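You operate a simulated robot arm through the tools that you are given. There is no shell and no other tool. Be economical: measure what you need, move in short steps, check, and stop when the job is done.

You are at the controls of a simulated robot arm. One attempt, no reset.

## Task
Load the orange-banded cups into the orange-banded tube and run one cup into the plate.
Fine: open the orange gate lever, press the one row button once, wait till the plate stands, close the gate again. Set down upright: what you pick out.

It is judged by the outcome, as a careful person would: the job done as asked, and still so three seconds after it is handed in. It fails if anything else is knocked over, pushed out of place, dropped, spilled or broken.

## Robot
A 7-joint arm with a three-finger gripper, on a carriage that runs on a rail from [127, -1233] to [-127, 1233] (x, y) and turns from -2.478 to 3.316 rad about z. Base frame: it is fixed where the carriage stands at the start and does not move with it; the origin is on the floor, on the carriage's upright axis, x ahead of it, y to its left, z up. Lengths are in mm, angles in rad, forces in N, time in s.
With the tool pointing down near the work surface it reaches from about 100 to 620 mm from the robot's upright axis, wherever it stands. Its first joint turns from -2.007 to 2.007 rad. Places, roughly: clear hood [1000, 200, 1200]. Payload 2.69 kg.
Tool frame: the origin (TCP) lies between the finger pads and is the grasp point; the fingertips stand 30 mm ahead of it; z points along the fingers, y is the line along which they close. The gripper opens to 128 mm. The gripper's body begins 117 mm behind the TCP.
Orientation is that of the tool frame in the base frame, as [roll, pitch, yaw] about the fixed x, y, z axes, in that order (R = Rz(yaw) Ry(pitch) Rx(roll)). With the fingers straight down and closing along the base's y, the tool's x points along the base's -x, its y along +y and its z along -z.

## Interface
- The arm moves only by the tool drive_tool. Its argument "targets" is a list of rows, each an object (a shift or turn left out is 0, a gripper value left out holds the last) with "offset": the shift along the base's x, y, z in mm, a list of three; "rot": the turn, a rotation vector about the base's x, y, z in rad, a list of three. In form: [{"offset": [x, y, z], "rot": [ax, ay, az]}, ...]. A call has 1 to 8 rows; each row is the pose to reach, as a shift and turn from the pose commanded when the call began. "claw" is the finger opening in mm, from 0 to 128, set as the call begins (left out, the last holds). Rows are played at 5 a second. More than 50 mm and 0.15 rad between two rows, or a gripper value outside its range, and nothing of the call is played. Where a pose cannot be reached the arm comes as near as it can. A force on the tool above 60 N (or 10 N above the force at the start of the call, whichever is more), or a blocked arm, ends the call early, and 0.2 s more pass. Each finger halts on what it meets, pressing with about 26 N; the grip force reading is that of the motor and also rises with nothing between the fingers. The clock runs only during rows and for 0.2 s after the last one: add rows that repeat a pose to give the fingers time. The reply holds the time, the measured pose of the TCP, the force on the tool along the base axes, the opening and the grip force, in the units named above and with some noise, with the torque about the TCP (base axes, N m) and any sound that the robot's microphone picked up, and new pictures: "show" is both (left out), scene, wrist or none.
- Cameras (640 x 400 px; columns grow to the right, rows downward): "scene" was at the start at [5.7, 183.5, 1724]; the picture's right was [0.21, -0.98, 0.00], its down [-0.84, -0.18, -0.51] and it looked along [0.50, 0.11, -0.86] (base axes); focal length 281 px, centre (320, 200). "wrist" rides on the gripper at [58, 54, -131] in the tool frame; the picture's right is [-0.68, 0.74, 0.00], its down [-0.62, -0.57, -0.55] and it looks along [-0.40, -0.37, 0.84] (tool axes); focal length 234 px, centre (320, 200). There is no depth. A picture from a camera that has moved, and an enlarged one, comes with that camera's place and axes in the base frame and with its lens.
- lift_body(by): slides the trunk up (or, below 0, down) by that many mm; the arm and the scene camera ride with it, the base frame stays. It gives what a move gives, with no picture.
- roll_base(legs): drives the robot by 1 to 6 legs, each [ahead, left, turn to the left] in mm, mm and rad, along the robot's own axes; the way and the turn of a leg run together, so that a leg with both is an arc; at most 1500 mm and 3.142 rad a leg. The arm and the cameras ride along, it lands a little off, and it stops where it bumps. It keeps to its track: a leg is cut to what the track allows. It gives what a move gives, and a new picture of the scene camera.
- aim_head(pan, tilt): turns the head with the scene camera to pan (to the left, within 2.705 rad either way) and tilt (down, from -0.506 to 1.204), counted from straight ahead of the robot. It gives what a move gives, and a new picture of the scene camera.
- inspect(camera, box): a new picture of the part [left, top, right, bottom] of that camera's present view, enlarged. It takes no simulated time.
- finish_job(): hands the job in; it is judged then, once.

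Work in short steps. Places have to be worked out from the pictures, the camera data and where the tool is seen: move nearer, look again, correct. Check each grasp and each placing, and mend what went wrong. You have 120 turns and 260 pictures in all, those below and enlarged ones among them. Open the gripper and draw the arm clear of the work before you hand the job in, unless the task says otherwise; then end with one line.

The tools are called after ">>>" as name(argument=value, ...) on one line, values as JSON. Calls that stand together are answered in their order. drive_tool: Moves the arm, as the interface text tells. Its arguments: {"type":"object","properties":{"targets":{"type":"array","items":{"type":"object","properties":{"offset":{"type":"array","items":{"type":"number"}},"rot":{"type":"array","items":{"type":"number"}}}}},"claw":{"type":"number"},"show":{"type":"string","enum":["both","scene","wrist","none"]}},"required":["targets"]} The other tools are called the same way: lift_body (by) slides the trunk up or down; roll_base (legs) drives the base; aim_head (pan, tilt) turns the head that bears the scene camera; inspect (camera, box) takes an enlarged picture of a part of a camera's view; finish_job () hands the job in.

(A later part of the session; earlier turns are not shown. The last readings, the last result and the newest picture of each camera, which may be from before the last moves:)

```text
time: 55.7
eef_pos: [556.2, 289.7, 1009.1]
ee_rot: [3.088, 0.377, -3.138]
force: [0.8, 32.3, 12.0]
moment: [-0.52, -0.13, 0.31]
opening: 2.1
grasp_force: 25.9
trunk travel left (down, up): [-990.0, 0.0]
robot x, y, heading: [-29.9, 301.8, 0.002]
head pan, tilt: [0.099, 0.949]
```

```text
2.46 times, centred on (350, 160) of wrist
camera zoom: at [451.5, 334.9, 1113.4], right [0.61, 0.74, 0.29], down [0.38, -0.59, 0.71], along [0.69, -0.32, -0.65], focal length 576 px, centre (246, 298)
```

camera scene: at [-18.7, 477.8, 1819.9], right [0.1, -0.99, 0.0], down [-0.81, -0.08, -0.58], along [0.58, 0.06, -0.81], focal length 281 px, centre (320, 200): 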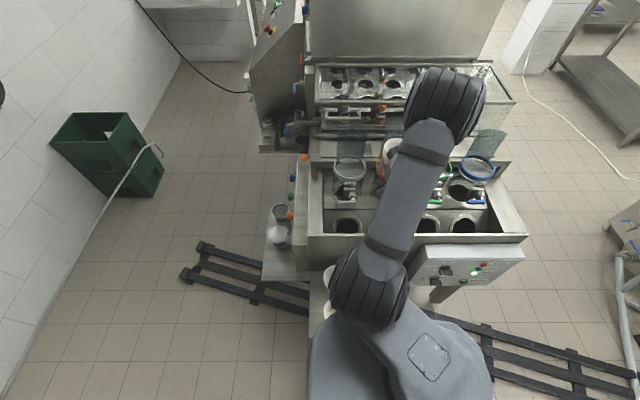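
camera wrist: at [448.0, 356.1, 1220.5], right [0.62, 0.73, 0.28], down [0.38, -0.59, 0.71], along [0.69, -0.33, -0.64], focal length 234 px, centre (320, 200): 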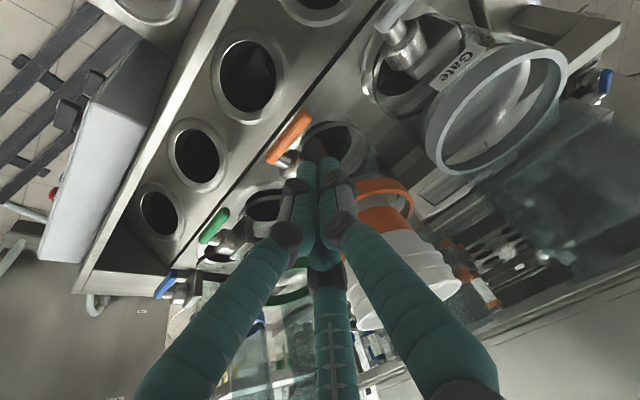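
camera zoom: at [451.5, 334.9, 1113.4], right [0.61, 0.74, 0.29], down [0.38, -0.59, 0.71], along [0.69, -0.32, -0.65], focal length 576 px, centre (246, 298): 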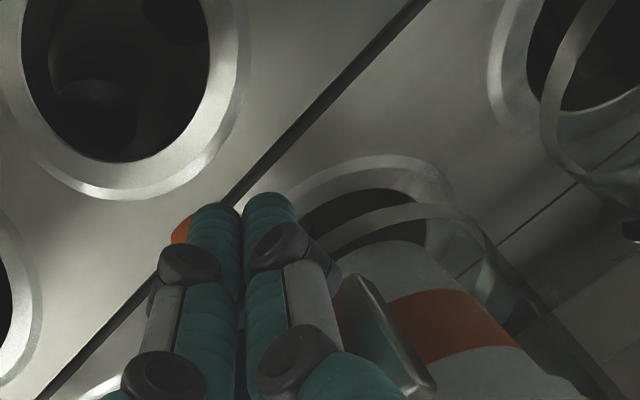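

>>> drive_tool(targets=[{"offset": [-2, 16, 0]}, {"offset": [-10, 30, 20]}, {"offset": [-20, 36, 58]}, {"offset": [-35, 40, 98]}, {"offset": [-60, 48, 130]}, {"offset": [-90, 60, 155]}, {"offset": [-120, 75, 175]}], show="both")

>>> inspect(camera="wrist", box=[220, 80, 480, 240])

>>> inspect(camera="scene", box=[330, 110, 450, 210])

```text
time: 57.3
eef_pos: [433.6, 351.2, 1187.3]
ee_rot: [3.093, 0.379, 3.138]
force: [-0.2, 0.3, 0.3]
moment: [0.0, -0.03, -0.01]
opening: 2.1
grasp_force: 25.7
trunk travel left (down, up): [-990.0, 0.0]
robot x, y, heading: [-33.2, 297.5, -0.003]
head pan, tilt: [0.099, 0.949]
camera scene: at [-21.9, 479.0, 1819.7], right [0.1, -0.99, 0.0], down [-0.81, -0.08, -0.58], along [0.58, 0.06, -0.81], focal length 281 px, centre (320, 200)
camera wrist: at [329.0, 398.6, 1288.5], right [0.62, 0.73, 0.28], down [0.38, -0.59, 0.71], along [0.69, -0.33, -0.64], focal length 234 px, centre (320, 200)
```

scene: 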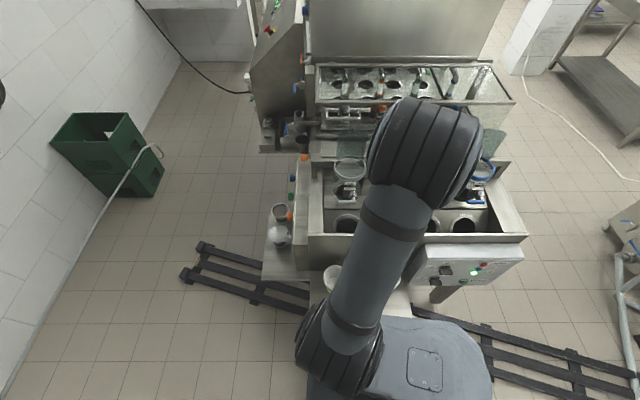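
wrist: 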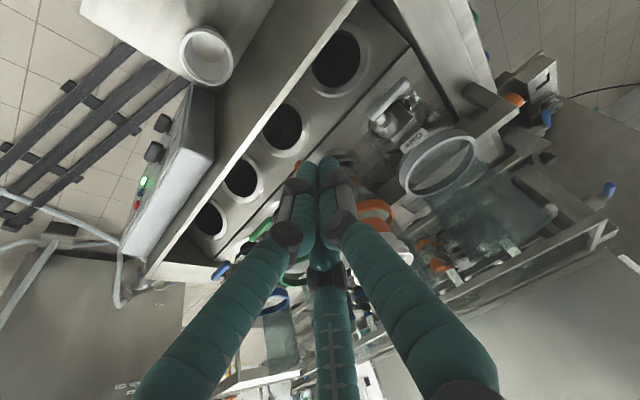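

```text
2.46 times, centred on (350, 160) of wrist
camera zoom: at [329.0, 398.6, 1288.5], right [0.62, 0.73, 0.28], down [0.38, -0.59, 0.71], along [0.69, -0.33, -0.64], focal length 576 px, centre (246, 298)
```

zoom: 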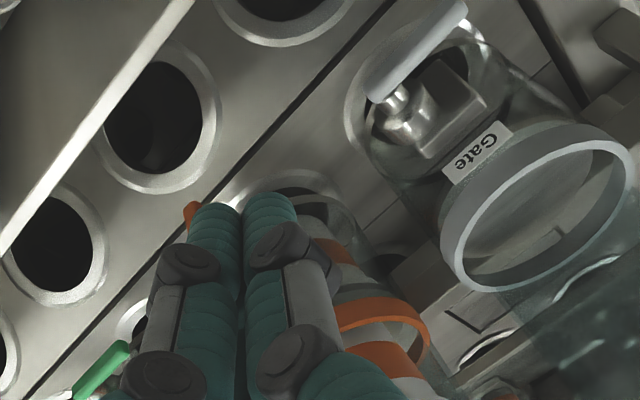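

```text
4.00 times, centred on (390, 160) of scene
camera zoom: at [-21.9, 479.0, 1819.7], right [0.1, -0.99, 0.0], down [-0.81, -0.08, -0.58], along [0.58, 0.06, -0.81], focal length 1123 px, centre (40, 360)
```

zoom: 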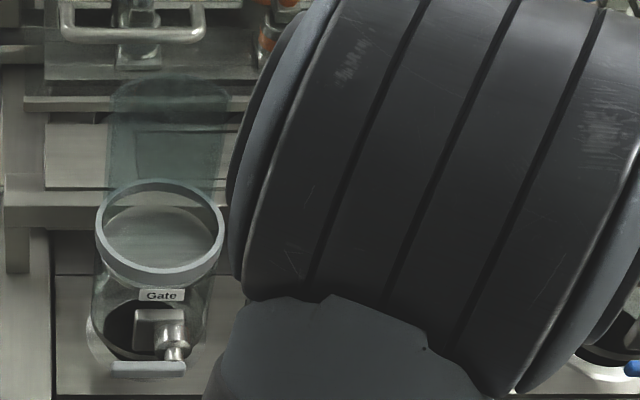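

Now straighten and rise, then roll right (y≈−450) to get a clear view of the tube and to reach the "One row" button, which I triangulate at ≈ (447, −80, 669) on a vertical front face.

>>> drive_tool(targets=[{"offset": [0, 0, 30], "rot": [0, 0.12, 0]}, {"offset": [-5, 0, 60], "rot": [0, 0.25, 0]}, {"offset": [-10, 0, 80], "rot": [0, 0.38, 0]}], show="none")

>>> roll_base(legs=[[78, -750, 0]])

>>> aim_head(pan=0.6, tilt=0.85)

```text
time: 58.1
eef_pos: [428.5, 348.5, 1264.8]
ee_rot: [3.094, -0.005, 3.137]
force: [0.5, -0.4, -0.6]
moment: [-0.01, 0.05, -0.01]
opening: 2.4
grasp_force: 25.8
trunk travel left (down, up): [-990.0, 0.0]
robot x, y, heading: [-33.4, 296.2, 0.005]
head pan, tilt: [0.099, 0.949]
```

```text
time: 62.1
eef_pos: [502.2, -383.4, 1264.1]
ee_rot: [3.094, -0.002, 3.129]
force: [0.3, -0.1, -1.0]
moment: [-0.01, -0.01, 0.02]
opening: 2.5
grasp_force: 25.7
trunk travel left (down, up): [-990.0, 0.0]
robot x, y, heading: [41.8, -430.2, -0.005]
head pan, tilt: [0.099, 0.949]
camera scene: at [57.7, -251.6, 1819.8], right [0.09, -1.0, 0.0], down [-0.81, -0.07, -0.58], along [0.58, 0.05, -0.81], focal length 281 px, centre (320, 200)
```

scene: 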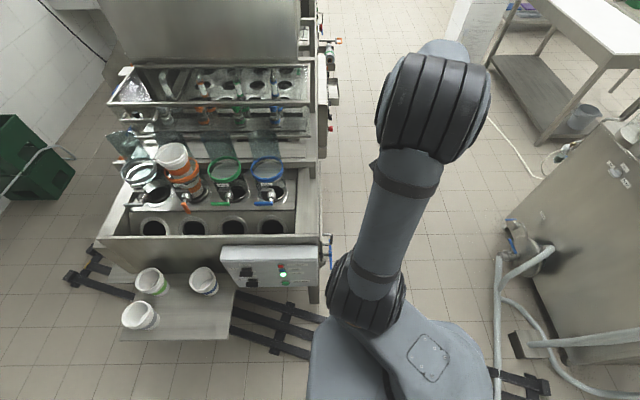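

```text
time: 63.0
eef_pos: [502.3, -383.8, 1264.0]
ee_rot: [3.094, -0.002, 3.128]
force: [-0.1, -0.5, -0.7]
moment: [0.0, -0.01, 0.01]
opening: 1.9
grasp_force: 26.5
trunk travel left (down, up): [-990.0, 0.0]
robot x, y, heading: [41.4, -426.6, -0.01]
head pan, tilt: [0.6, 0.85]
camera scene: at [50.3, -214.6, 1827.3], right [0.56, -0.83, 0.0], down [-0.62, -0.42, -0.66], along [0.55, 0.37, -0.75], focal length 281 px, centre (320, 200)
```

scene: 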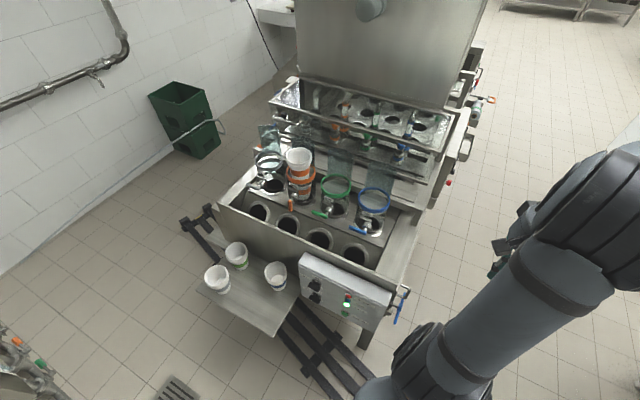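

>>> inspect(camera="scene", box=[240, 130, 400, 240])

>>> inspect(camera="scene", box=[280, 240, 420, 350])

```text
3.64 times, centred on (320, 185) of scene
camera zoom: at [50.3, -214.6, 1827.3], right [0.56, -0.83, 0.0], down [-0.62, -0.42, -0.66], along [0.55, 0.37, -0.75], focal length 1021 px, centre (320, 254)
```

zoom: 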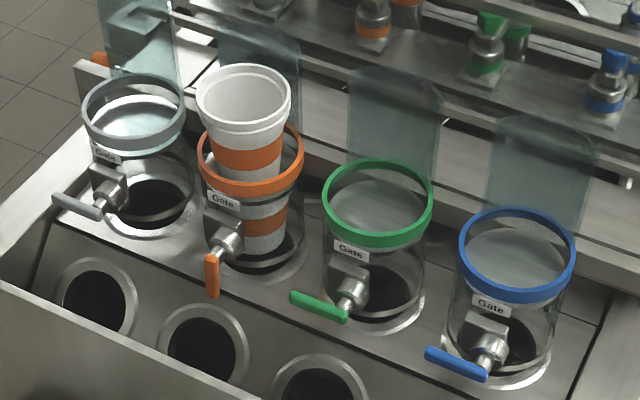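

```text
3.64 times, centred on (350, 295) of scene
camera zoom: at [50.3, -214.6, 1827.3], right [0.56, -0.83, 0.0], down [-0.62, -0.42, -0.66], along [0.55, 0.37, -0.75], focal length 1021 px, centre (211, -146)
```

zoom: 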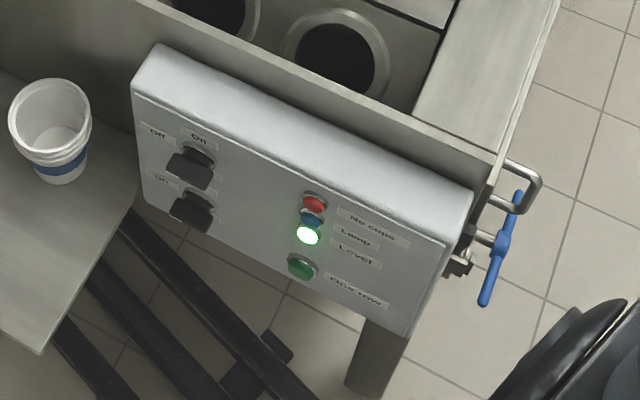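

The lever hangs down (open) and the cups have moved into the tube. Now position the arm for the button: first bring the tool back in front of the robot.

>>> drive_tool(targets=[{"offset": [-35, 30, 0], "rot": [0.05, 0, 0]}, {"offset": [-70, 60, 0], "rot": [0.05, 0, 0]}, {"offset": [-105, 90, 0], "rot": [0.05, 0, 0]}, {"offset": [-140, 120, 0], "rot": [0.05, 0, 0]}, {"offset": [-170, 155, 0], "rot": [0.05, 0, 0]}, {"offset": [-195, 195, 0], "rot": [0.05, 0, 0]}, {"offset": [-215, 235, 0], "rot": [0.05, 0, 0]}], show="scene")

```text
time: 64.6
eef_pos: [286.5, -145.8, 1262.9]
ee_rot: [3.043, -0.002, 3.128]
force: [-0.1, -0.2, 0.3]
moment: [-0.05, -0.01, 0.05]
opening: 2.3
grasp_force: 26.0
trunk travel left (down, up): [-990.0, 0.0]
robot x, y, heading: [44.0, -428.7, -0.011]
head pan, tilt: [0.6, 0.85]
camera scene: at [49.5, -212.5, 1827.0], right [0.56, -0.83, 0.0], down [-0.62, -0.42, -0.66], along [0.55, 0.37, -0.75], focal length 281 px, centre (320, 200)
```

scene: 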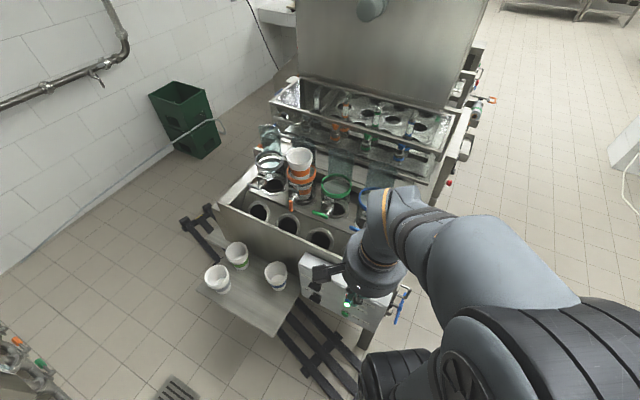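

Clear below. Lower the trunk 400 mm.

>>> lift_body(by=-400)

>>> drive_tool(targets=[{"offset": [0, 0, -10], "rot": [0.04, -0.12, 0]}, {"offset": [0, 0, -30], "rot": [0.07, -0.25, 0]}, {"offset": [0, 5, -50], "rot": [0.1, -0.38, 0]}, {"offset": [0, 10, -70], "rot": [0.1, -0.5, 0]}, {"offset": [0, 20, -90], "rot": [0.1, -0.62, 0]}, {"offset": [0, 30, -110], "rot": [0.1, -0.75, 0]}], show="both")

```text
time: 68.4
eef_pos: [287.4, -147.1, 863.7]
ee_rot: [3.045, -0.003, 3.128]
force: [-0.1, -0.3, -0.1]
moment: [0.0, 0.02, -0.02]
opening: 2.3
grasp_force: 25.9
trunk travel left (down, up): [-590.0, 400.0]
robot x, y, heading: [44.3, -427.3, -0.006]
head pan, tilt: [0.6, 0.85]
```

```text
time: 69.2
eef_pos: [269.3, -59.2, 843.3]
ee_rot: [2.928, 0.362, -2.886]
force: [0.0, -0.2, -0.1]
moment: [0.03, 0.01, 0.0]
opening: 1.9
grasp_force: 26.1
out of reach, approached as far as the arm can: row 3
trunk travel left (down, up): [-590.0, 400.0]
robot x, y, heading: [40.1, -425.4, -0.008]
head pan, tilt: [0.6, 0.85]
stopped in row 3: the arm was blocked; the commanded pose is now the measured one
camera scene: at [50.2, -215.2, 1427.4], right [0.56, -0.83, 0.0], down [-0.62, -0.42, -0.66], along [0.55, 0.37, -0.75], focal length 281 px, centre (320, 200)
camera wrist: at [161.0, -61.2, 953.5], right [0.38, 0.84, 0.39], down [0.58, -0.54, 0.61], along [0.72, 0.0, -0.7], focal length 234 px, centre (320, 200)
```

scene: 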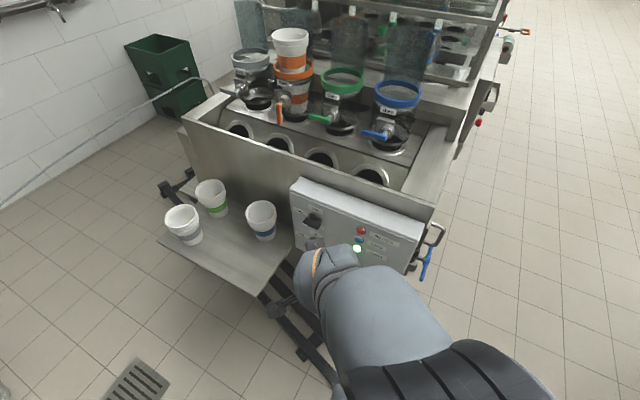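
wrist: 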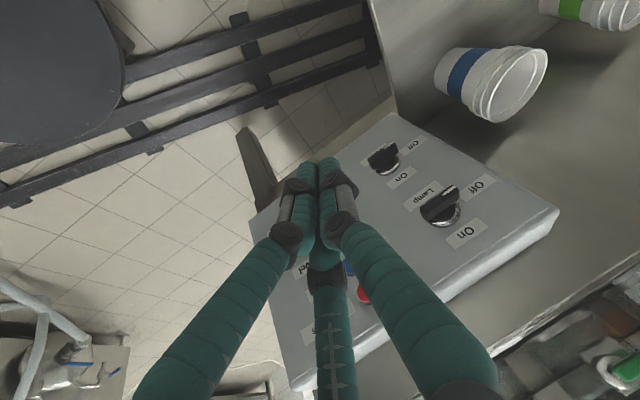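

The arm hit a joint limit at larger tilt. Alternative: keep a slight forward tilt, open the gripper, and press the button with the one finger that can face +x. I reorient for that, a little higher.

>>> drive_tool(targets=[{"offset": [5, -5, 10], "rot": [-0.1, 0.016, 0.09]}, {"offset": [15, -10, 10], "rot": [-0.2, 0.033, 0.18]}, {"offset": [30, -15, 0], "rot": [-0.3, 0.05, 0.27]}, {"offset": [30, -15, -20], "rot": [-0.3, 0.05, 0.27]}, {"offset": [30, -15, -40], "rot": [-0.3, 0.05, 0.27]}, {"offset": [30, -15, -60], "rot": [-0.3, 0.05, 0.27]}], claw=128, show="both")

```text
time: 70.6
eef_pos: [297.0, -73.4, 781.6]
ee_rot: [-3.092, 0.189, -2.542]
force: [-0.5, -0.1, -0.2]
moment: [0.0, -0.02, 0.02]
opening: 104.2
grasp_force: 0.1
trunk travel left (down, up): [-590.0, 400.0]
robot x, y, heading: [44.2, -426.4, -0.009]
head pan, tilt: [0.6, 0.85]
camera scene: at [50.4, -214.5, 1427.3], right [0.56, -0.83, 0.0], down [-0.62, -0.42, -0.66], along [0.55, 0.37, -0.75], focal length 281 px, centre (320, 200)
camera wrist: at [195.4, -70.7, 896.4], right [0.14, 0.99, 0.09], down [0.71, -0.16, 0.68], along [0.69, -0.03, -0.73], focal length 234 px, centre (320, 200)
```

scene: 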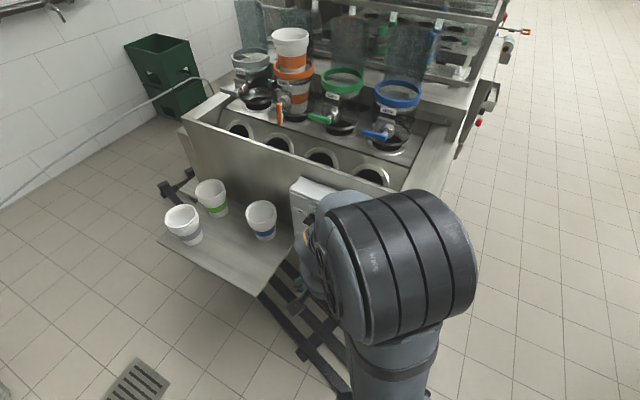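
wrist: 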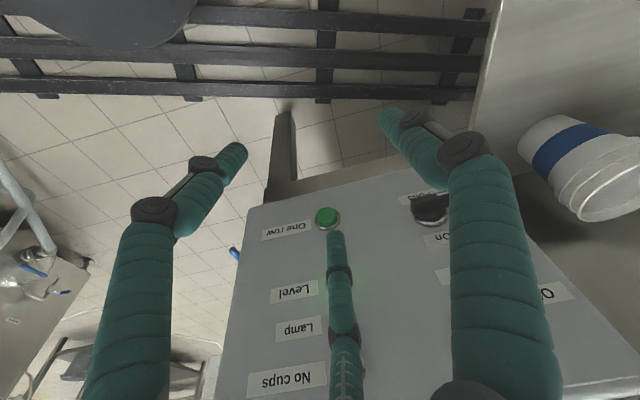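

The leading finger is right in line with the button (≈ (448, −74, 667)). Lower so the fingertip is at button height, shift −6 in y.

>>> drive_tool(targets=[{"offset": [0, -6, -40]}, {"offset": [0, -6, -75]}, {"offset": [0, -6, -97]}], claw=128, show="wrist")

```text
time: 71.4
eef_pos: [296.7, -80.7, 694.5]
ee_rot: [-3.087, 0.191, -2.542]
force: [0.0, 0.0, 0.0]
moment: [-0.04, -0.04, 0.02]
opening: 128.1
grasp_force: 0.0
out of reach, approached as far as the arm can: row 3
trunk travel left (down, up): [-590.0, 400.0]
robot x, y, heading: [45.9, -428.5, -0.01]
head pan, tilt: [0.6, 0.85]
camera wrist: at [194.6, -76.7, 808.4], right [0.14, 0.99, 0.09], down [0.71, -0.16, 0.68], along [0.69, -0.03, -0.72], focal length 234 px, centre (320, 200)
```

wrist: 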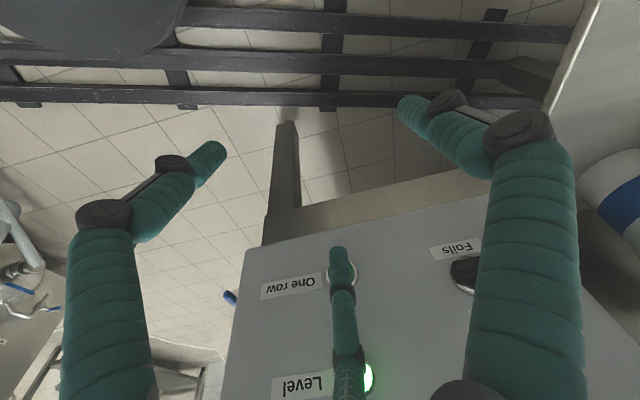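

Tip is about 10 mm too high; lower the trunk 15 mm.

>>> lift_body(by=-16)

>>> drive_tool(targets=[{"offset": [12, 0, 0]}, {"offset": [24, 0, 0]}, {"offset": [34, 0, 0]}], show="wrist")

```text
time: 72.0
eef_pos: [297.0, -81.8, 678.6]
ee_rot: [-3.086, 0.19, -2.545]
force: [-0.1, -0.1, 0.4]
moment: [-0.04, -0.01, 0.0]
opening: 127.7
grasp_force: 0.0
trunk travel left (down, up): [-574.0, 416.0]
robot x, y, heading: [43.0, -426.1, -0.01]
head pan, tilt: [0.6, 0.85]
```

```text
time: 72.8
eef_pos: [330.0, -80.9, 677.2]
ee_rot: [-3.089, 0.191, -2.542]
force: [-0.3, 0.0, -0.3]
moment: [0.0, 0.02, 0.02]
opening: 127.8
grasp_force: 0.0
trunk travel left (down, up): [-574.0, 416.0]
robot x, y, heading: [46.1, -430.2, -0.008]
head pan, tilt: [0.6, 0.85]
camera wrist: at [228.7, -77.4, 791.7], right [0.14, 0.99, 0.09], down [0.71, -0.16, 0.68], along [0.69, -0.03, -0.72], focal length 234 px, centre (320, 200)
```

wrist: 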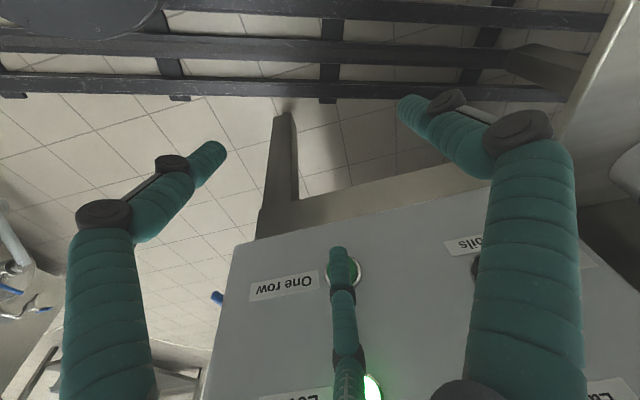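

Aligned. Advance in small steps until force/sound indicates a press.

>>> drive_tool(targets=[{"offset": [5, 1, 0]}, {"offset": [10, 2, 0]}, {"offset": [14, 2, 0]}], show="none")

>>> inspect(camera="wrist", box=[220, 180, 460, 330])

```text
time: 73.6
eef_pos: [344.7, -80.4, 678.3]
ee_rot: [-3.087, 0.191, -2.545]
force: [-0.8, 0.2, -0.4]
moment: [0.01, 0.03, -0.02]
opening: 128.0
grasp_force: 0.0
trunk travel left (down, up): [-574.0, 416.0]
robot x, y, heading: [43.7, -427.9, -0.006]
head pan, tilt: [0.6, 0.85]
```

```text
2.67 times, centred on (340, 255) of wrist
camera zoom: at [243.0, -75.4, 792.2], right [0.14, 0.99, 0.09], down [0.71, -0.16, 0.69], along [0.69, -0.03, -0.72], focal length 624 px, centre (267, 53)
```

zoom: 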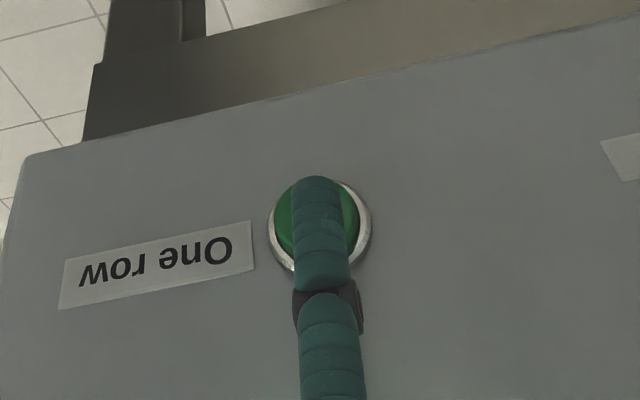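

Very well centred. Continue forward gently.

>>> drive_tool(targets=[{"offset": [4, 0, 0]}, {"offset": [8, 0, 0]}], show="none")

>>> drive_tool(targets=[{"offset": [3, 0, 0]}, {"offset": [6, 0, 0]}], show="none")

```text
time: 74.2
eef_pos: [353.7, -79.6, 678.0]
ee_rot: [-3.087, 0.19, -2.542]
force: [-1.0, 0.5, 0.4]
moment: [0.05, 0.0, 0.02]
opening: 128.3
grasp_force: 0.1
trunk travel left (down, up): [-574.0, 416.0]
robot x, y, heading: [46.1, -429.4, -0.012]
head pan, tilt: [0.6, 0.85]
```

```text
time: 74.8
eef_pos: [359.2, -78.4, 678.4]
ee_rot: [-3.087, 0.19, -2.542]
force: [-1.9, -0.2, -0.8]
moment: [-0.03, 0.01, 0.04]
opening: 128.4
grasp_force: 0.0
trunk travel left (down, up): [-574.0, 416.0]
robot x, y, heading: [44.1, -427.6, -0.011]
head pan, tilt: [0.6, 0.85]
```

>>> inspect(camera="wrist", box=[220, 180, 460, 330])

>>> drive_tool(targets=[{"offset": [3, 0, 0]}], show="none")

```text
2.67 times, centred on (340, 255) of wrist
camera zoom: at [257.3, -75.1, 792.5], right [0.14, 0.99, 0.09], down [0.71, -0.16, 0.69], along [0.69, -0.03, -0.72], focal length 624 px, centre (267, 53)
```

zoom: 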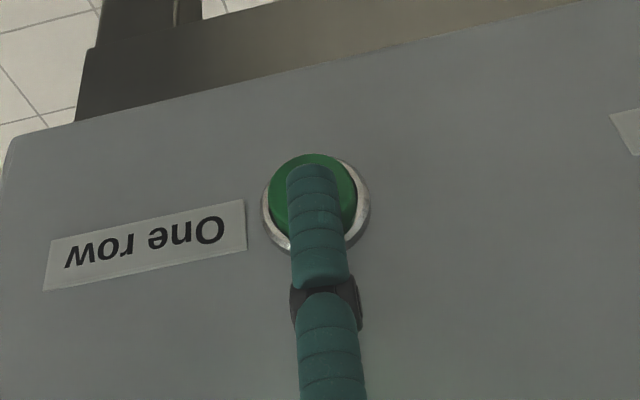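

```text
time: 75.2
eef_pos: [362.6, -79.2, 678.0]
ee_rot: [-3.085, 0.192, -2.542]
force: [-0.7, 0.2, -1.2]
moment: [0.01, 0.01, 0.0]
opening: 129.2
grasp_force: 0.1
trunk travel left (down, up): [-574.0, 416.0]
robot x, y, heading: [44.4, -429.7, -0.004]
head pan, tilt: [0.6, 0.85]
```

>>> drive_tool(targets=[{"offset": [3, 0, 0]}], show="none")

>>> drive_tool(targets=[{"offset": [3, 0, 0]}], show="none")

>>> inspect(camera="wrist", box=[220, 180, 460, 330])

```text
time: 75.6
eef_pos: [365.8, -79.0, 678.6]
ee_rot: [-3.086, 0.191, -2.542]
force: [-1.1, -0.7, -0.1]
moment: [0.01, 0.01, -0.04]
opening: 129.1
grasp_force: 0.1
trunk travel left (down, up): [-574.0, 416.0]
robot x, y, heading: [44.0, -430.6, -0.009]
head pan, tilt: [0.6, 0.85]
```

```text
time: 76.0
eef_pos: [369.7, -79.8, 679.0]
ee_rot: [-3.086, 0.191, -2.541]
force: [-1.7, -1.6, -0.5]
moment: [0.03, 0.02, 0.02]
opening: 128.4
grasp_force: 0.0
trunk travel left (down, up): [-574.0, 416.0]
robot x, y, heading: [42.9, -427.2, -0.01]
head pan, tilt: [0.6, 0.85]
```

```text
2.67 times, centred on (340, 255) of wrist
camera zoom: at [266.3, -75.3, 792.7], right [0.14, 0.99, 0.09], down [0.71, -0.16, 0.69], along [0.69, -0.03, -0.72], focal length 624 px, centre (267, 53)
```

zoom: 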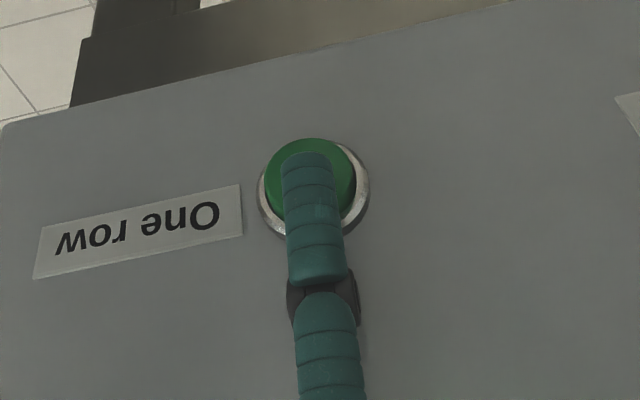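

>>> drive_tool(targets=[{"offset": [3, 0, 0]}, {"offset": [5, 0, 0]}], show="none")

>>> drive_tool(targets=[{"offset": [3, 0, 0]}], show="none")

>>> drive_tool(targets=[{"offset": [3, 0, 0]}], show="wrist")

```text
time: 76.6
eef_pos: [374.0, -79.6, 677.8]
ee_rot: [-3.086, 0.19, -2.542]
force: [-2.8, 0.3, -0.7]
moment: [0.09, -0.07, -0.03]
opening: 127.6
grasp_force: 0.0
trunk travel left (down, up): [-574.0, 416.0]
robot x, y, heading: [45.3, -427.7, -0.01]
head pan, tilt: [0.6, 0.85]
```

```text
time: 77.0
eef_pos: [375.8, -80.1, 679.6]
ee_rot: [-3.085, 0.193, -2.541]
force: [-15.1, 0.0, 5.0]
moment: [0.02, -1.33, -0.04]
opening: 126.5
grasp_force: 0.0
trunk travel left (down, up): [-574.0, 416.0]
robot x, y, heading: [42.3, -429.8, -0.01]
head pan, tilt: [0.6, 0.85]
```

```text
time: 77.4
eef_pos: [377.3, -79.7, 679.8]
ee_rot: [-3.088, 0.193, -2.54]
force: [-27.3, -2.6, 11.6]
moment: [0.24, -2.79, -0.19]
opening: 124.1
grasp_force: 0.1
trunk travel left (down, up): [-574.0, 416.0]
robot x, y, heading: [43.1, -432.7, -0.01]
head pan, tilt: [0.6, 0.85]
camera wrist: at [273.1, -75.3, 794.1], right [0.14, 0.99, 0.09], down [0.71, -0.16, 0.69], along [0.69, -0.03, -0.72], focal length 234 px, centre (320, 200)
```

wrist: 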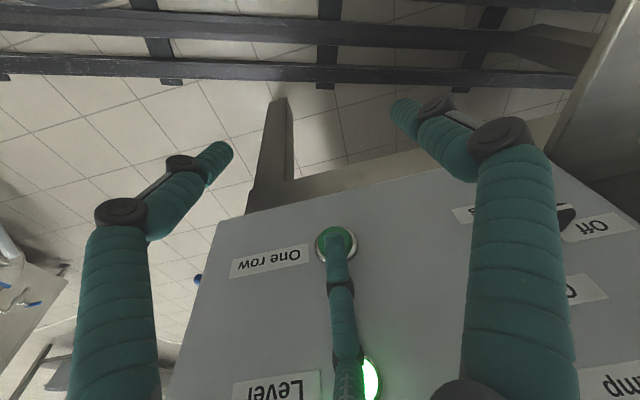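

27 N contact now. Check whether the button is pressed and whether the machine runs.

>>> inspect(camera="wrist", box=[260, 200, 420, 310])

>>> inspect(camera="scene", box=[200, 20, 440, 180])

```text
3.64 times, centred on (340, 255) of wrist
camera zoom: at [273.1, -75.3, 794.1], right [0.14, 0.99, 0.09], down [0.71, -0.16, 0.69], along [0.69, -0.03, -0.72], focal length 852 px, centre (247, 0)
```

zoom: 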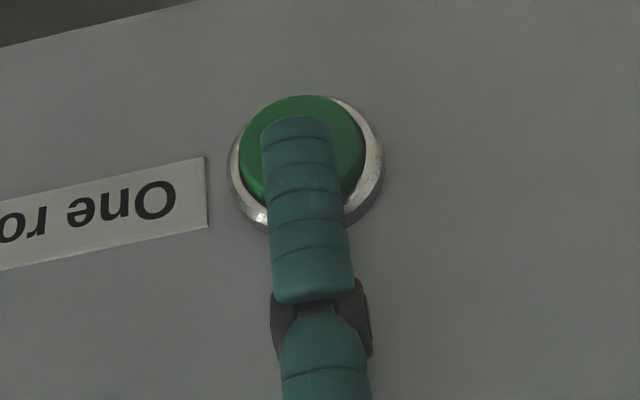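

```text
2.50 times, centred on (320, 100) of scene
camera zoom: at [45.6, -216.0, 1411.7], right [0.56, -0.83, 0.0], down [-0.62, -0.42, -0.66], along [0.55, 0.37, -0.75], focal length 702 px, centre (320, 450)
```

zoom: 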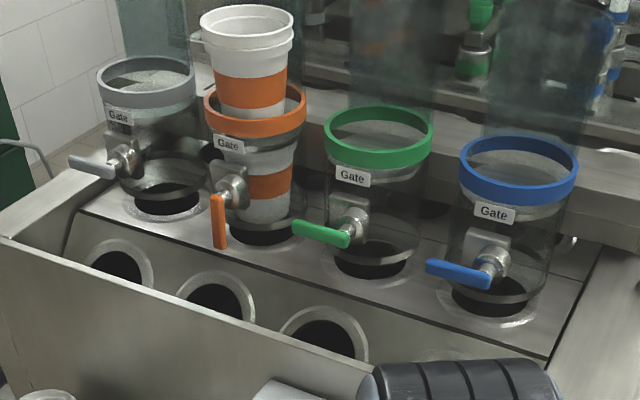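

The button seems in contact but may not be fully in. Push slightly more and hold briefly.

>>> drive_tool(targets=[{"offset": [3, 0, 0]}, {"offset": [5, 0, 0]}, {"offset": [5, 0, 0]}], show="none")

>>> inspect(camera="wrist", box=[260, 200, 420, 310])

>>> inspect(camera="scene", box=[200, 20, 440, 180])

```text
time: 78.2
eef_pos: [378.3, -79.3, 681.6]
ee_rot: [-3.083, 0.194, -2.537]
force: [-50.6, -3.4, 27.1]
moment: [0.24, -5.41, -0.13]
opening: 120.2
grasp_force: 0.1
trunk travel left (down, up): [-574.0, 416.0]
robot x, y, heading: [47.5, -429.1, -0.008]
head pan, tilt: [0.6, 0.85]
```

```text
3.64 times, centred on (340, 255) of wrist
camera zoom: at [275.0, -75.7, 795.4], right [0.13, 0.99, 0.09], down [0.71, -0.16, 0.69], along [0.69, -0.03, -0.72], focal length 852 px, centre (247, 0)
```

zoom: 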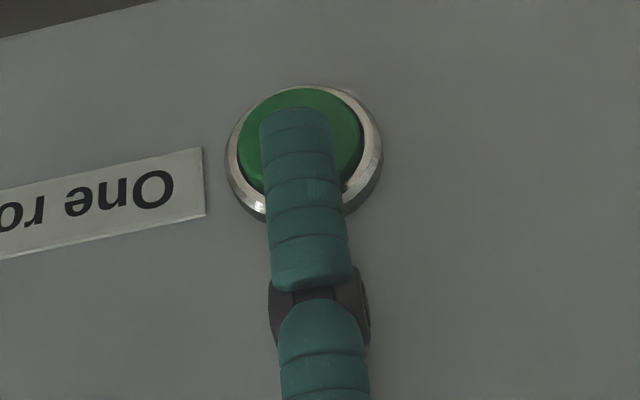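

```text
2.50 times, centred on (320, 100) of scene
camera zoom: at [41.4, -217.1, 1411.9], right [0.56, -0.83, 0.0], down [-0.62, -0.42, -0.67], along [0.55, 0.37, -0.75], focal length 702 px, centre (320, 450)
```

zoom: 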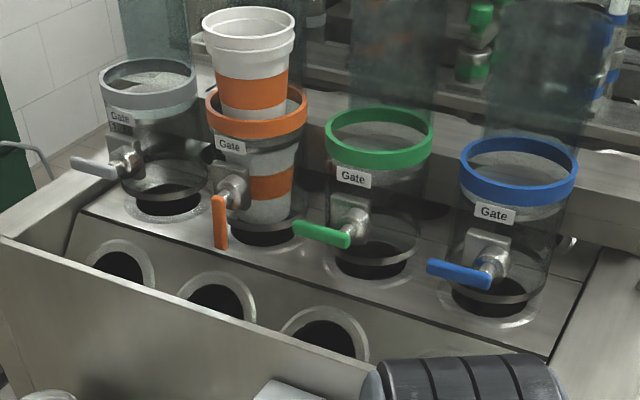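

The button is now visibly in. Release and wait.

>>> drive_tool(targets=[{"offset": [-8, 0, 0]}, {"offset": [-30, 0, 0]}, {"offset": [-50, 0, 0]}, {"offset": [-50, 0, 0]}, {"offset": [-50, 0, 0]}, {"offset": [-50, 0, 0]}, {"offset": [-50, 0, 0]}, {"offset": [-50, 0, 0]}], show="wrist")

>>> inspect(camera="scene", box=[200, 20, 440, 180])

```text
time: 80.0
eef_pos: [335.5, -80.4, 680.0]
ee_rot: [-3.088, 0.19, -2.543]
force: [0.6, 0.4, -0.3]
moment: [0.05, 0.01, 0.01]
opening: 128.2
grasp_force: 0.0
trunk travel left (down, up): [-574.0, 416.0]
robot x, y, heading: [44.4, -432.8, -0.008]
head pan, tilt: [0.6, 0.85]
camera wrist: at [233.5, -75.8, 793.3], right [0.14, 0.99, 0.09], down [0.71, -0.16, 0.69], along [0.69, -0.03, -0.72], focal length 234 px, centre (320, 200)
```

wrist: 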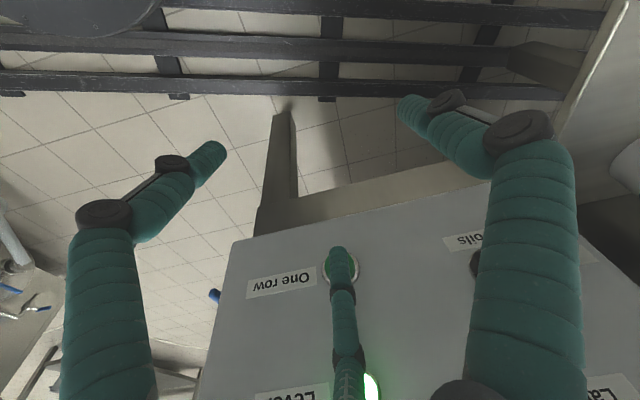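

```text
2.50 times, centred on (320, 100) of scene
camera zoom: at [50.2, -214.7, 1411.3], right [0.56, -0.83, 0.0], down [-0.62, -0.42, -0.66], along [0.55, 0.37, -0.75], focal length 702 px, centre (320, 450)
```

zoom: 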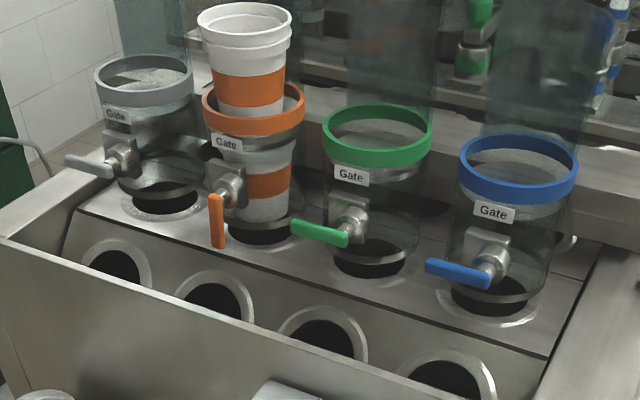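

No visible change yet. Wait a few seconds and look again.

>>> drive_tool(targets=[{"offset": [0, 0, 0]}, {"offset": [0, 0, 0]}, {"offset": [0, 0, 0]}, {"offset": [0, 0, 0]}, {"offset": [0, 0, 0]}, {"offset": [0, 0, 0]}, {"offset": [0, 0, 0]}, {"offset": [0, 0, 0]}], show="none")

>>> inspect(camera="scene", box=[160, 0, 480, 200])

```text
time: 81.8
eef_pos: [336.4, -80.2, 678.7]
ee_rot: [-3.087, 0.189, -2.542]
force: [-0.2, 0.1, 0.4]
moment: [-0.02, 0.03, -0.02]
opening: 128.0
grasp_force: 0.1
trunk travel left (down, up): [-574.0, 416.0]
robot x, y, heading: [42.5, -427.4, -0.009]
head pan, tilt: [0.6, 0.85]
```

```text
2.00 times, centred on (320, 100) of scene
camera zoom: at [50.2, -214.7, 1411.3], right [0.56, -0.83, 0.0], down [-0.62, -0.42, -0.66], along [0.55, 0.37, -0.75], focal length 562 px, centre (320, 400)
```

zoom: 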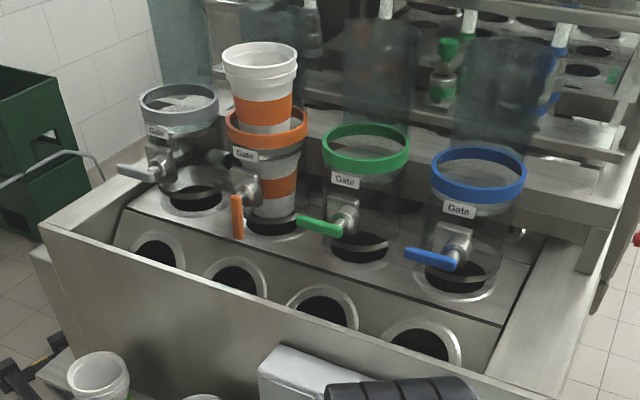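

Raise the tool slightly to see the panel lamps and button state.

>>> drive_tool(targets=[{"offset": [-20, 0, 40]}, {"offset": [-40, 0, 85]}, {"offset": [-50, 0, 125]}], show="both")

>>> inspect(camera="wrist", box=[200, 180, 520, 400])

```text
time: 82.6
eef_pos: [286.1, -78.9, 802.7]
ee_rot: [-3.088, 0.19, -2.543]
force: [-0.1, 0.0, -0.3]
moment: [0.0, 0.01, 0.0]
opening: 128.0
grasp_force: 0.1
trunk travel left (down, up): [-574.0, 416.0]
robot x, y, heading: [47.3, -432.2, -0.012]
head pan, tilt: [0.6, 0.85]
camera scene: at [50.1, -215.3, 1411.3], right [0.56, -0.83, 0.0], down [-0.62, -0.42, -0.66], along [0.55, 0.37, -0.75], focal length 281 px, centre (320, 200)
camera wrist: at [183.9, -74.7, 917.6], right [0.14, 0.99, 0.09], down [0.71, -0.16, 0.68], along [0.69, -0.03, -0.72], focal length 234 px, centre (320, 200)
```

scene: 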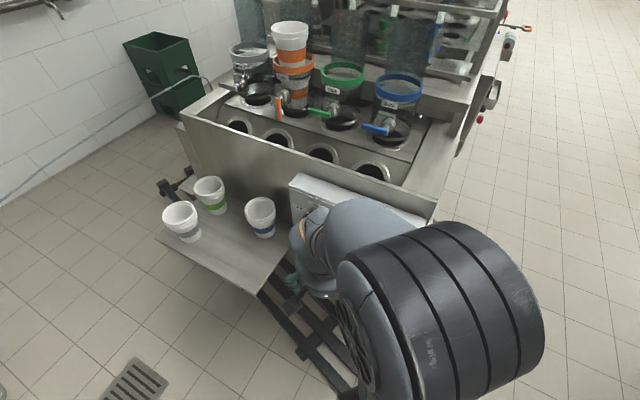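
wrist: 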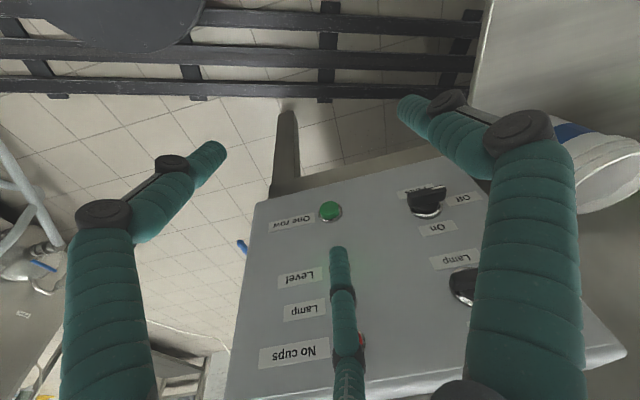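

```text
1.82 times, centred on (360, 290) of wrist
camera zoom: at [183.9, -74.7, 917.6], right [0.14, 0.99, 0.09], down [0.71, -0.16, 0.68], along [0.69, -0.03, -0.72], focal length 426 px, centre (247, 36)
```

zoom: 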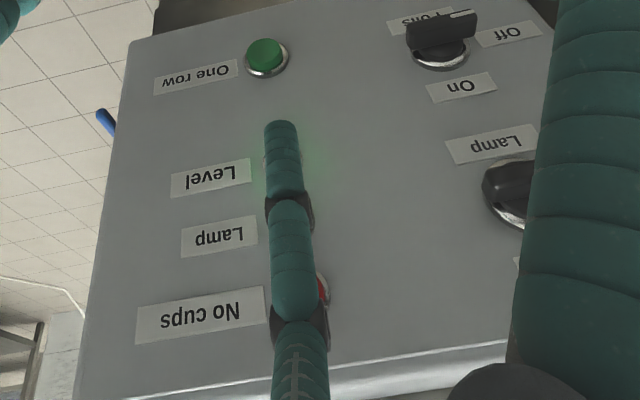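

I zoom closely at the tube and front holes to see whether the plate has run.

>>> inspect(camera="scene", box=[245, 15, 345, 145])

>>> inspect(camera="scene", box=[210, 60, 410, 195])

```text
3.08 times, centred on (295, 80) of scene
camera zoom: at [50.1, -215.3, 1411.3], right [0.56, -0.83, 0.0], down [-0.62, -0.42, -0.66], along [0.55, 0.37, -0.75], focal length 864 px, centre (397, 569)
```

zoom: 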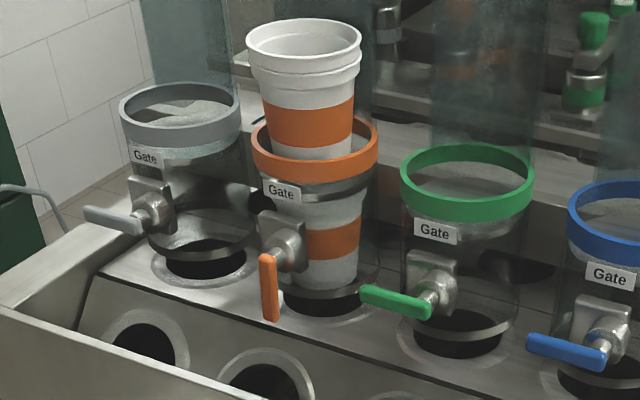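

```text
2.96 times, centred on (310, 128) of scene
camera zoom: at [50.1, -215.3, 1411.3], right [0.56, -0.83, 0.0], down [-0.62, -0.42, -0.66], along [0.55, 0.37, -0.75], focal length 832 px, centre (350, 415)
```

zoom: 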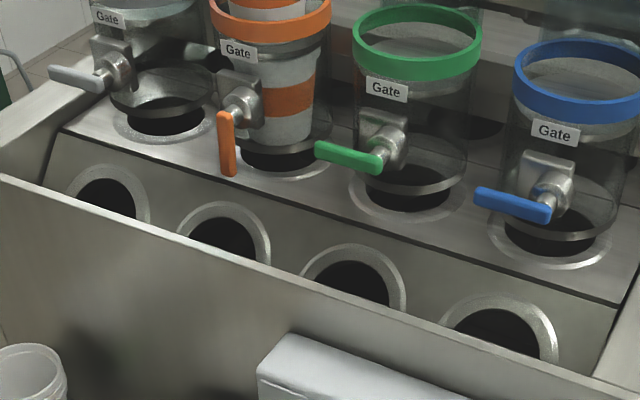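

The cup is still waiting in the tube. Wait a few more seconds to be sure before considering a second press.

>>> drive_tool(targets=[{"offset": [0, 0, 0]}, {"offset": [0, 0, 0]}, {"offset": [0, 0, 0]}, {"offset": [0, 0, 0]}, {"offset": [0, 0, 0]}, {"offset": [0, 0, 0]}, {"offset": [0, 0, 0]}, {"offset": [0, 0, 0]}], show="none")

>>> drive_tool(targets=[{"offset": [0, 0, 0]}, {"offset": [0, 0, 0]}, {"offset": [0, 0, 0]}, {"offset": [0, 0, 0]}, {"offset": [0, 0, 0]}, {"offset": [0, 0, 0]}, {"offset": [0, 0, 0]}, {"offset": [0, 0, 0]}], show="none")

>>> inspect(camera="scene", box=[245, 15, 345, 145])

```text
time: 84.4
eef_pos: [287.3, -78.5, 802.8]
ee_rot: [-3.088, 0.19, -2.543]
force: [0.2, -0.4, 0.7]
moment: [0.0, -0.01, 0.0]
opening: 128.4
grasp_force: 0.0
trunk travel left (down, up): [-574.0, 416.0]
robot x, y, heading: [43.5, -429.8, -0.009]
head pan, tilt: [0.6, 0.85]
```

```text
time: 86.2
eef_pos: [287.0, -78.8, 802.0]
ee_rot: [-3.089, 0.189, -2.543]
force: [0.1, -0.9, -0.3]
moment: [-0.03, 0.01, 0.0]
opening: 128.2
grasp_force: 0.0
trunk travel left (down, up): [-574.0, 416.0]
robot x, y, heading: [44.1, -427.2, -0.012]
head pan, tilt: [0.6, 0.85]
```

```text
3.08 times, centred on (295, 80) of scene
camera zoom: at [50.2, -214.7, 1411.3], right [0.56, -0.83, 0.0], down [-0.62, -0.42, -0.66], along [0.55, 0.37, -0.75], focal length 864 px, centre (397, 569)
```

zoom: 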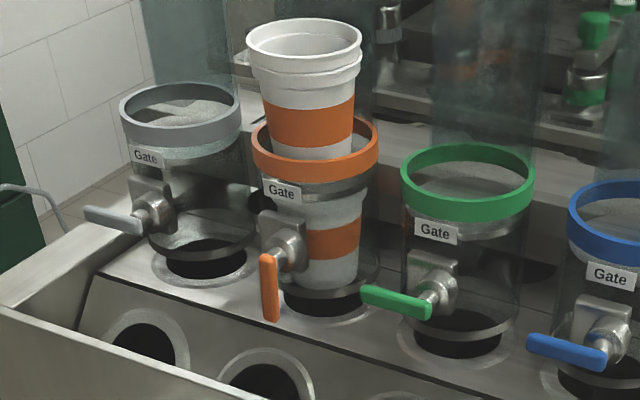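

Unchanged. I need to know whether the plate advanced: look at the strip behind the tubes for a cup.

>>> inspect(camera="scene", box=[310, 40, 470, 140])

>>> aim_head(pan=0.6, tilt=0.5)

```text
4.00 times, centred on (390, 90) of scene
camera zoom: at [50.2, -214.7, 1411.3], right [0.56, -0.83, 0.0], down [-0.62, -0.42, -0.66], along [0.55, 0.37, -0.75], focal length 1123 px, centre (40, 640)
```

zoom: 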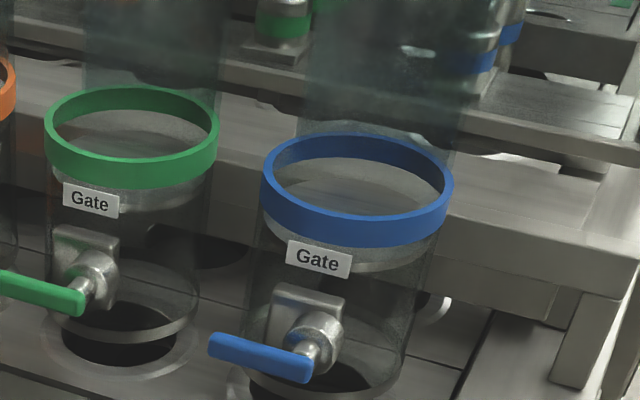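

```text
time: 87.1
eef_pos: [287.8, -79.3, 802.0]
ee_rot: [-3.086, 0.192, -2.543]
force: [0.2, 0.3, 0.2]
moment: [0.0, 0.01, 0.0]
opening: 127.7
grasp_force: 0.1
trunk travel left (down, up): [-574.0, 416.0]
robot x, y, heading: [43.4, -432.6, -0.012]
head pan, tilt: [0.6, 0.499]
camera scene: at [60.8, -207.6, 1441.2], right [0.56, -0.83, 0.0], down [-0.4, -0.27, -0.88], along [0.73, 0.49, -0.48], focal length 281 px, centre (320, 200)
```

scene: 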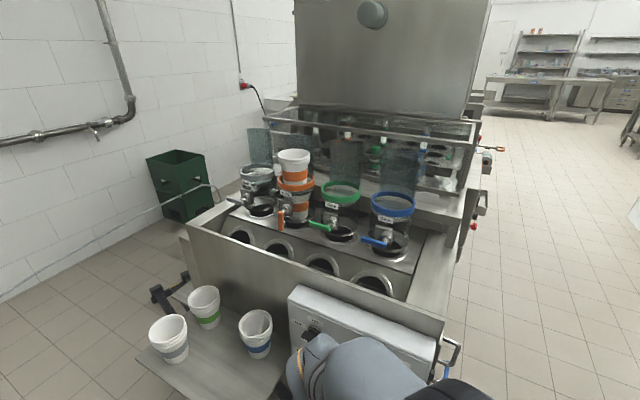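

To settle it, I raise the trunk and repeat exactly the earlier (pre-press) view for direct comparison.

>>> lift_body(by=416)

>>> aim_head(pan=0.6, tilt=0.85)

>>> inspect(camera="scene", box=[240, 130, 400, 240])

```text
refused: 416 is not a number from -400 to 400
```

```text
time: 87.9
eef_pos: [285.9, -78.9, 803.5]
ee_rot: [-3.086, 0.191, -2.543]
force: [-0.3, -0.2, 0.0]
moment: [0.0, 0.01, 0.0]
opening: 128.0
grasp_force: 0.0
trunk travel left (down, up): [-574.0, 416.0]
robot x, y, heading: [42.0, -430.1, -0.01]
head pan, tilt: [0.6, 0.85]
camera scene: at [50.2, -214.7, 1411.4], right [0.56, -0.83, 0.0], down [-0.62, -0.42, -0.66], along [0.55, 0.37, -0.75], focal length 281 px, centre (320, 200)
```

scene: 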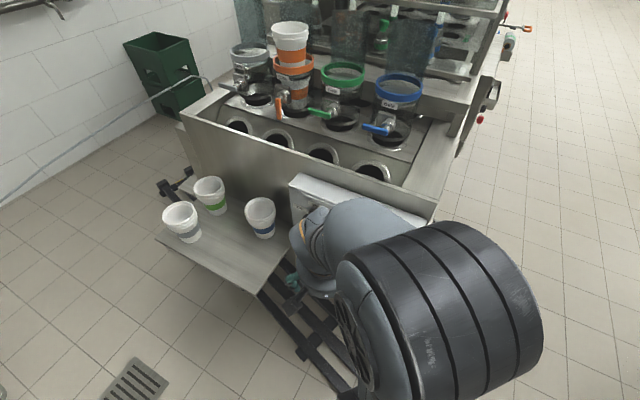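

```text
3.64 times, centred on (320, 185) of scene
camera zoom: at [50.2, -214.7, 1411.4], right [0.56, -0.83, 0.0], down [-0.62, -0.42, -0.66], along [0.55, 0.37, -0.75], focal length 1021 px, centre (320, 254)
```

zoom: 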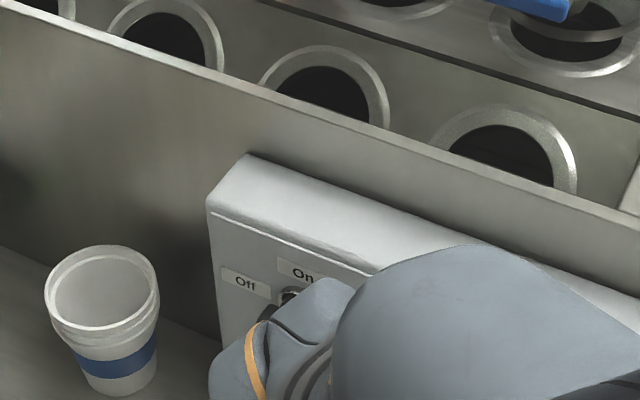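

>>> lift_body(by=400)

>>> lift_body(by=16)

>>> inspect(camera="scene", box=[240, 130, 400, 240])

```text
time: 91.7
eef_pos: [286.8, -77.6, 1202.9]
ee_rot: [-3.086, 0.19, -2.542]
force: [0.0, 0.7, 0.1]
moment: [-0.01, 0.03, -0.03]
opening: 127.8
grasp_force: 0.0
trunk travel left (down, up): [-974.0, 16.0]
robot x, y, heading: [44.5, -430.5, -0.015]
head pan, tilt: [0.6, 0.85]
```

```text
time: 92.3
eef_pos: [285.6, -78.8, 1218.1]
ee_rot: [-3.086, 0.19, -2.543]
force: [0.5, -0.3, 0.2]
moment: [0.01, -0.03, 0.01]
opening: 128.1
grasp_force: 0.1
trunk travel left (down, up): [-990.0, 0.0]
robot x, y, heading: [45.9, -426.6, -0.009]
head pan, tilt: [0.6, 0.85]
```

```text
3.64 times, centred on (320, 185) of scene
camera zoom: at [50.3, -214.6, 1827.3], right [0.56, -0.83, 0.0], down [-0.62, -0.42, -0.66], along [0.55, 0.37, -0.75], focal length 1021 px, centre (320, 254)
```

zoom: 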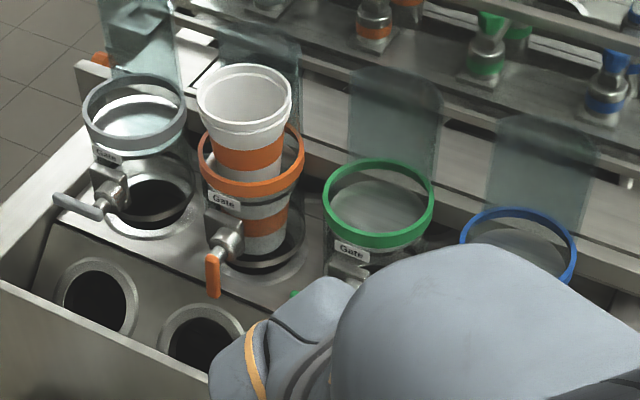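

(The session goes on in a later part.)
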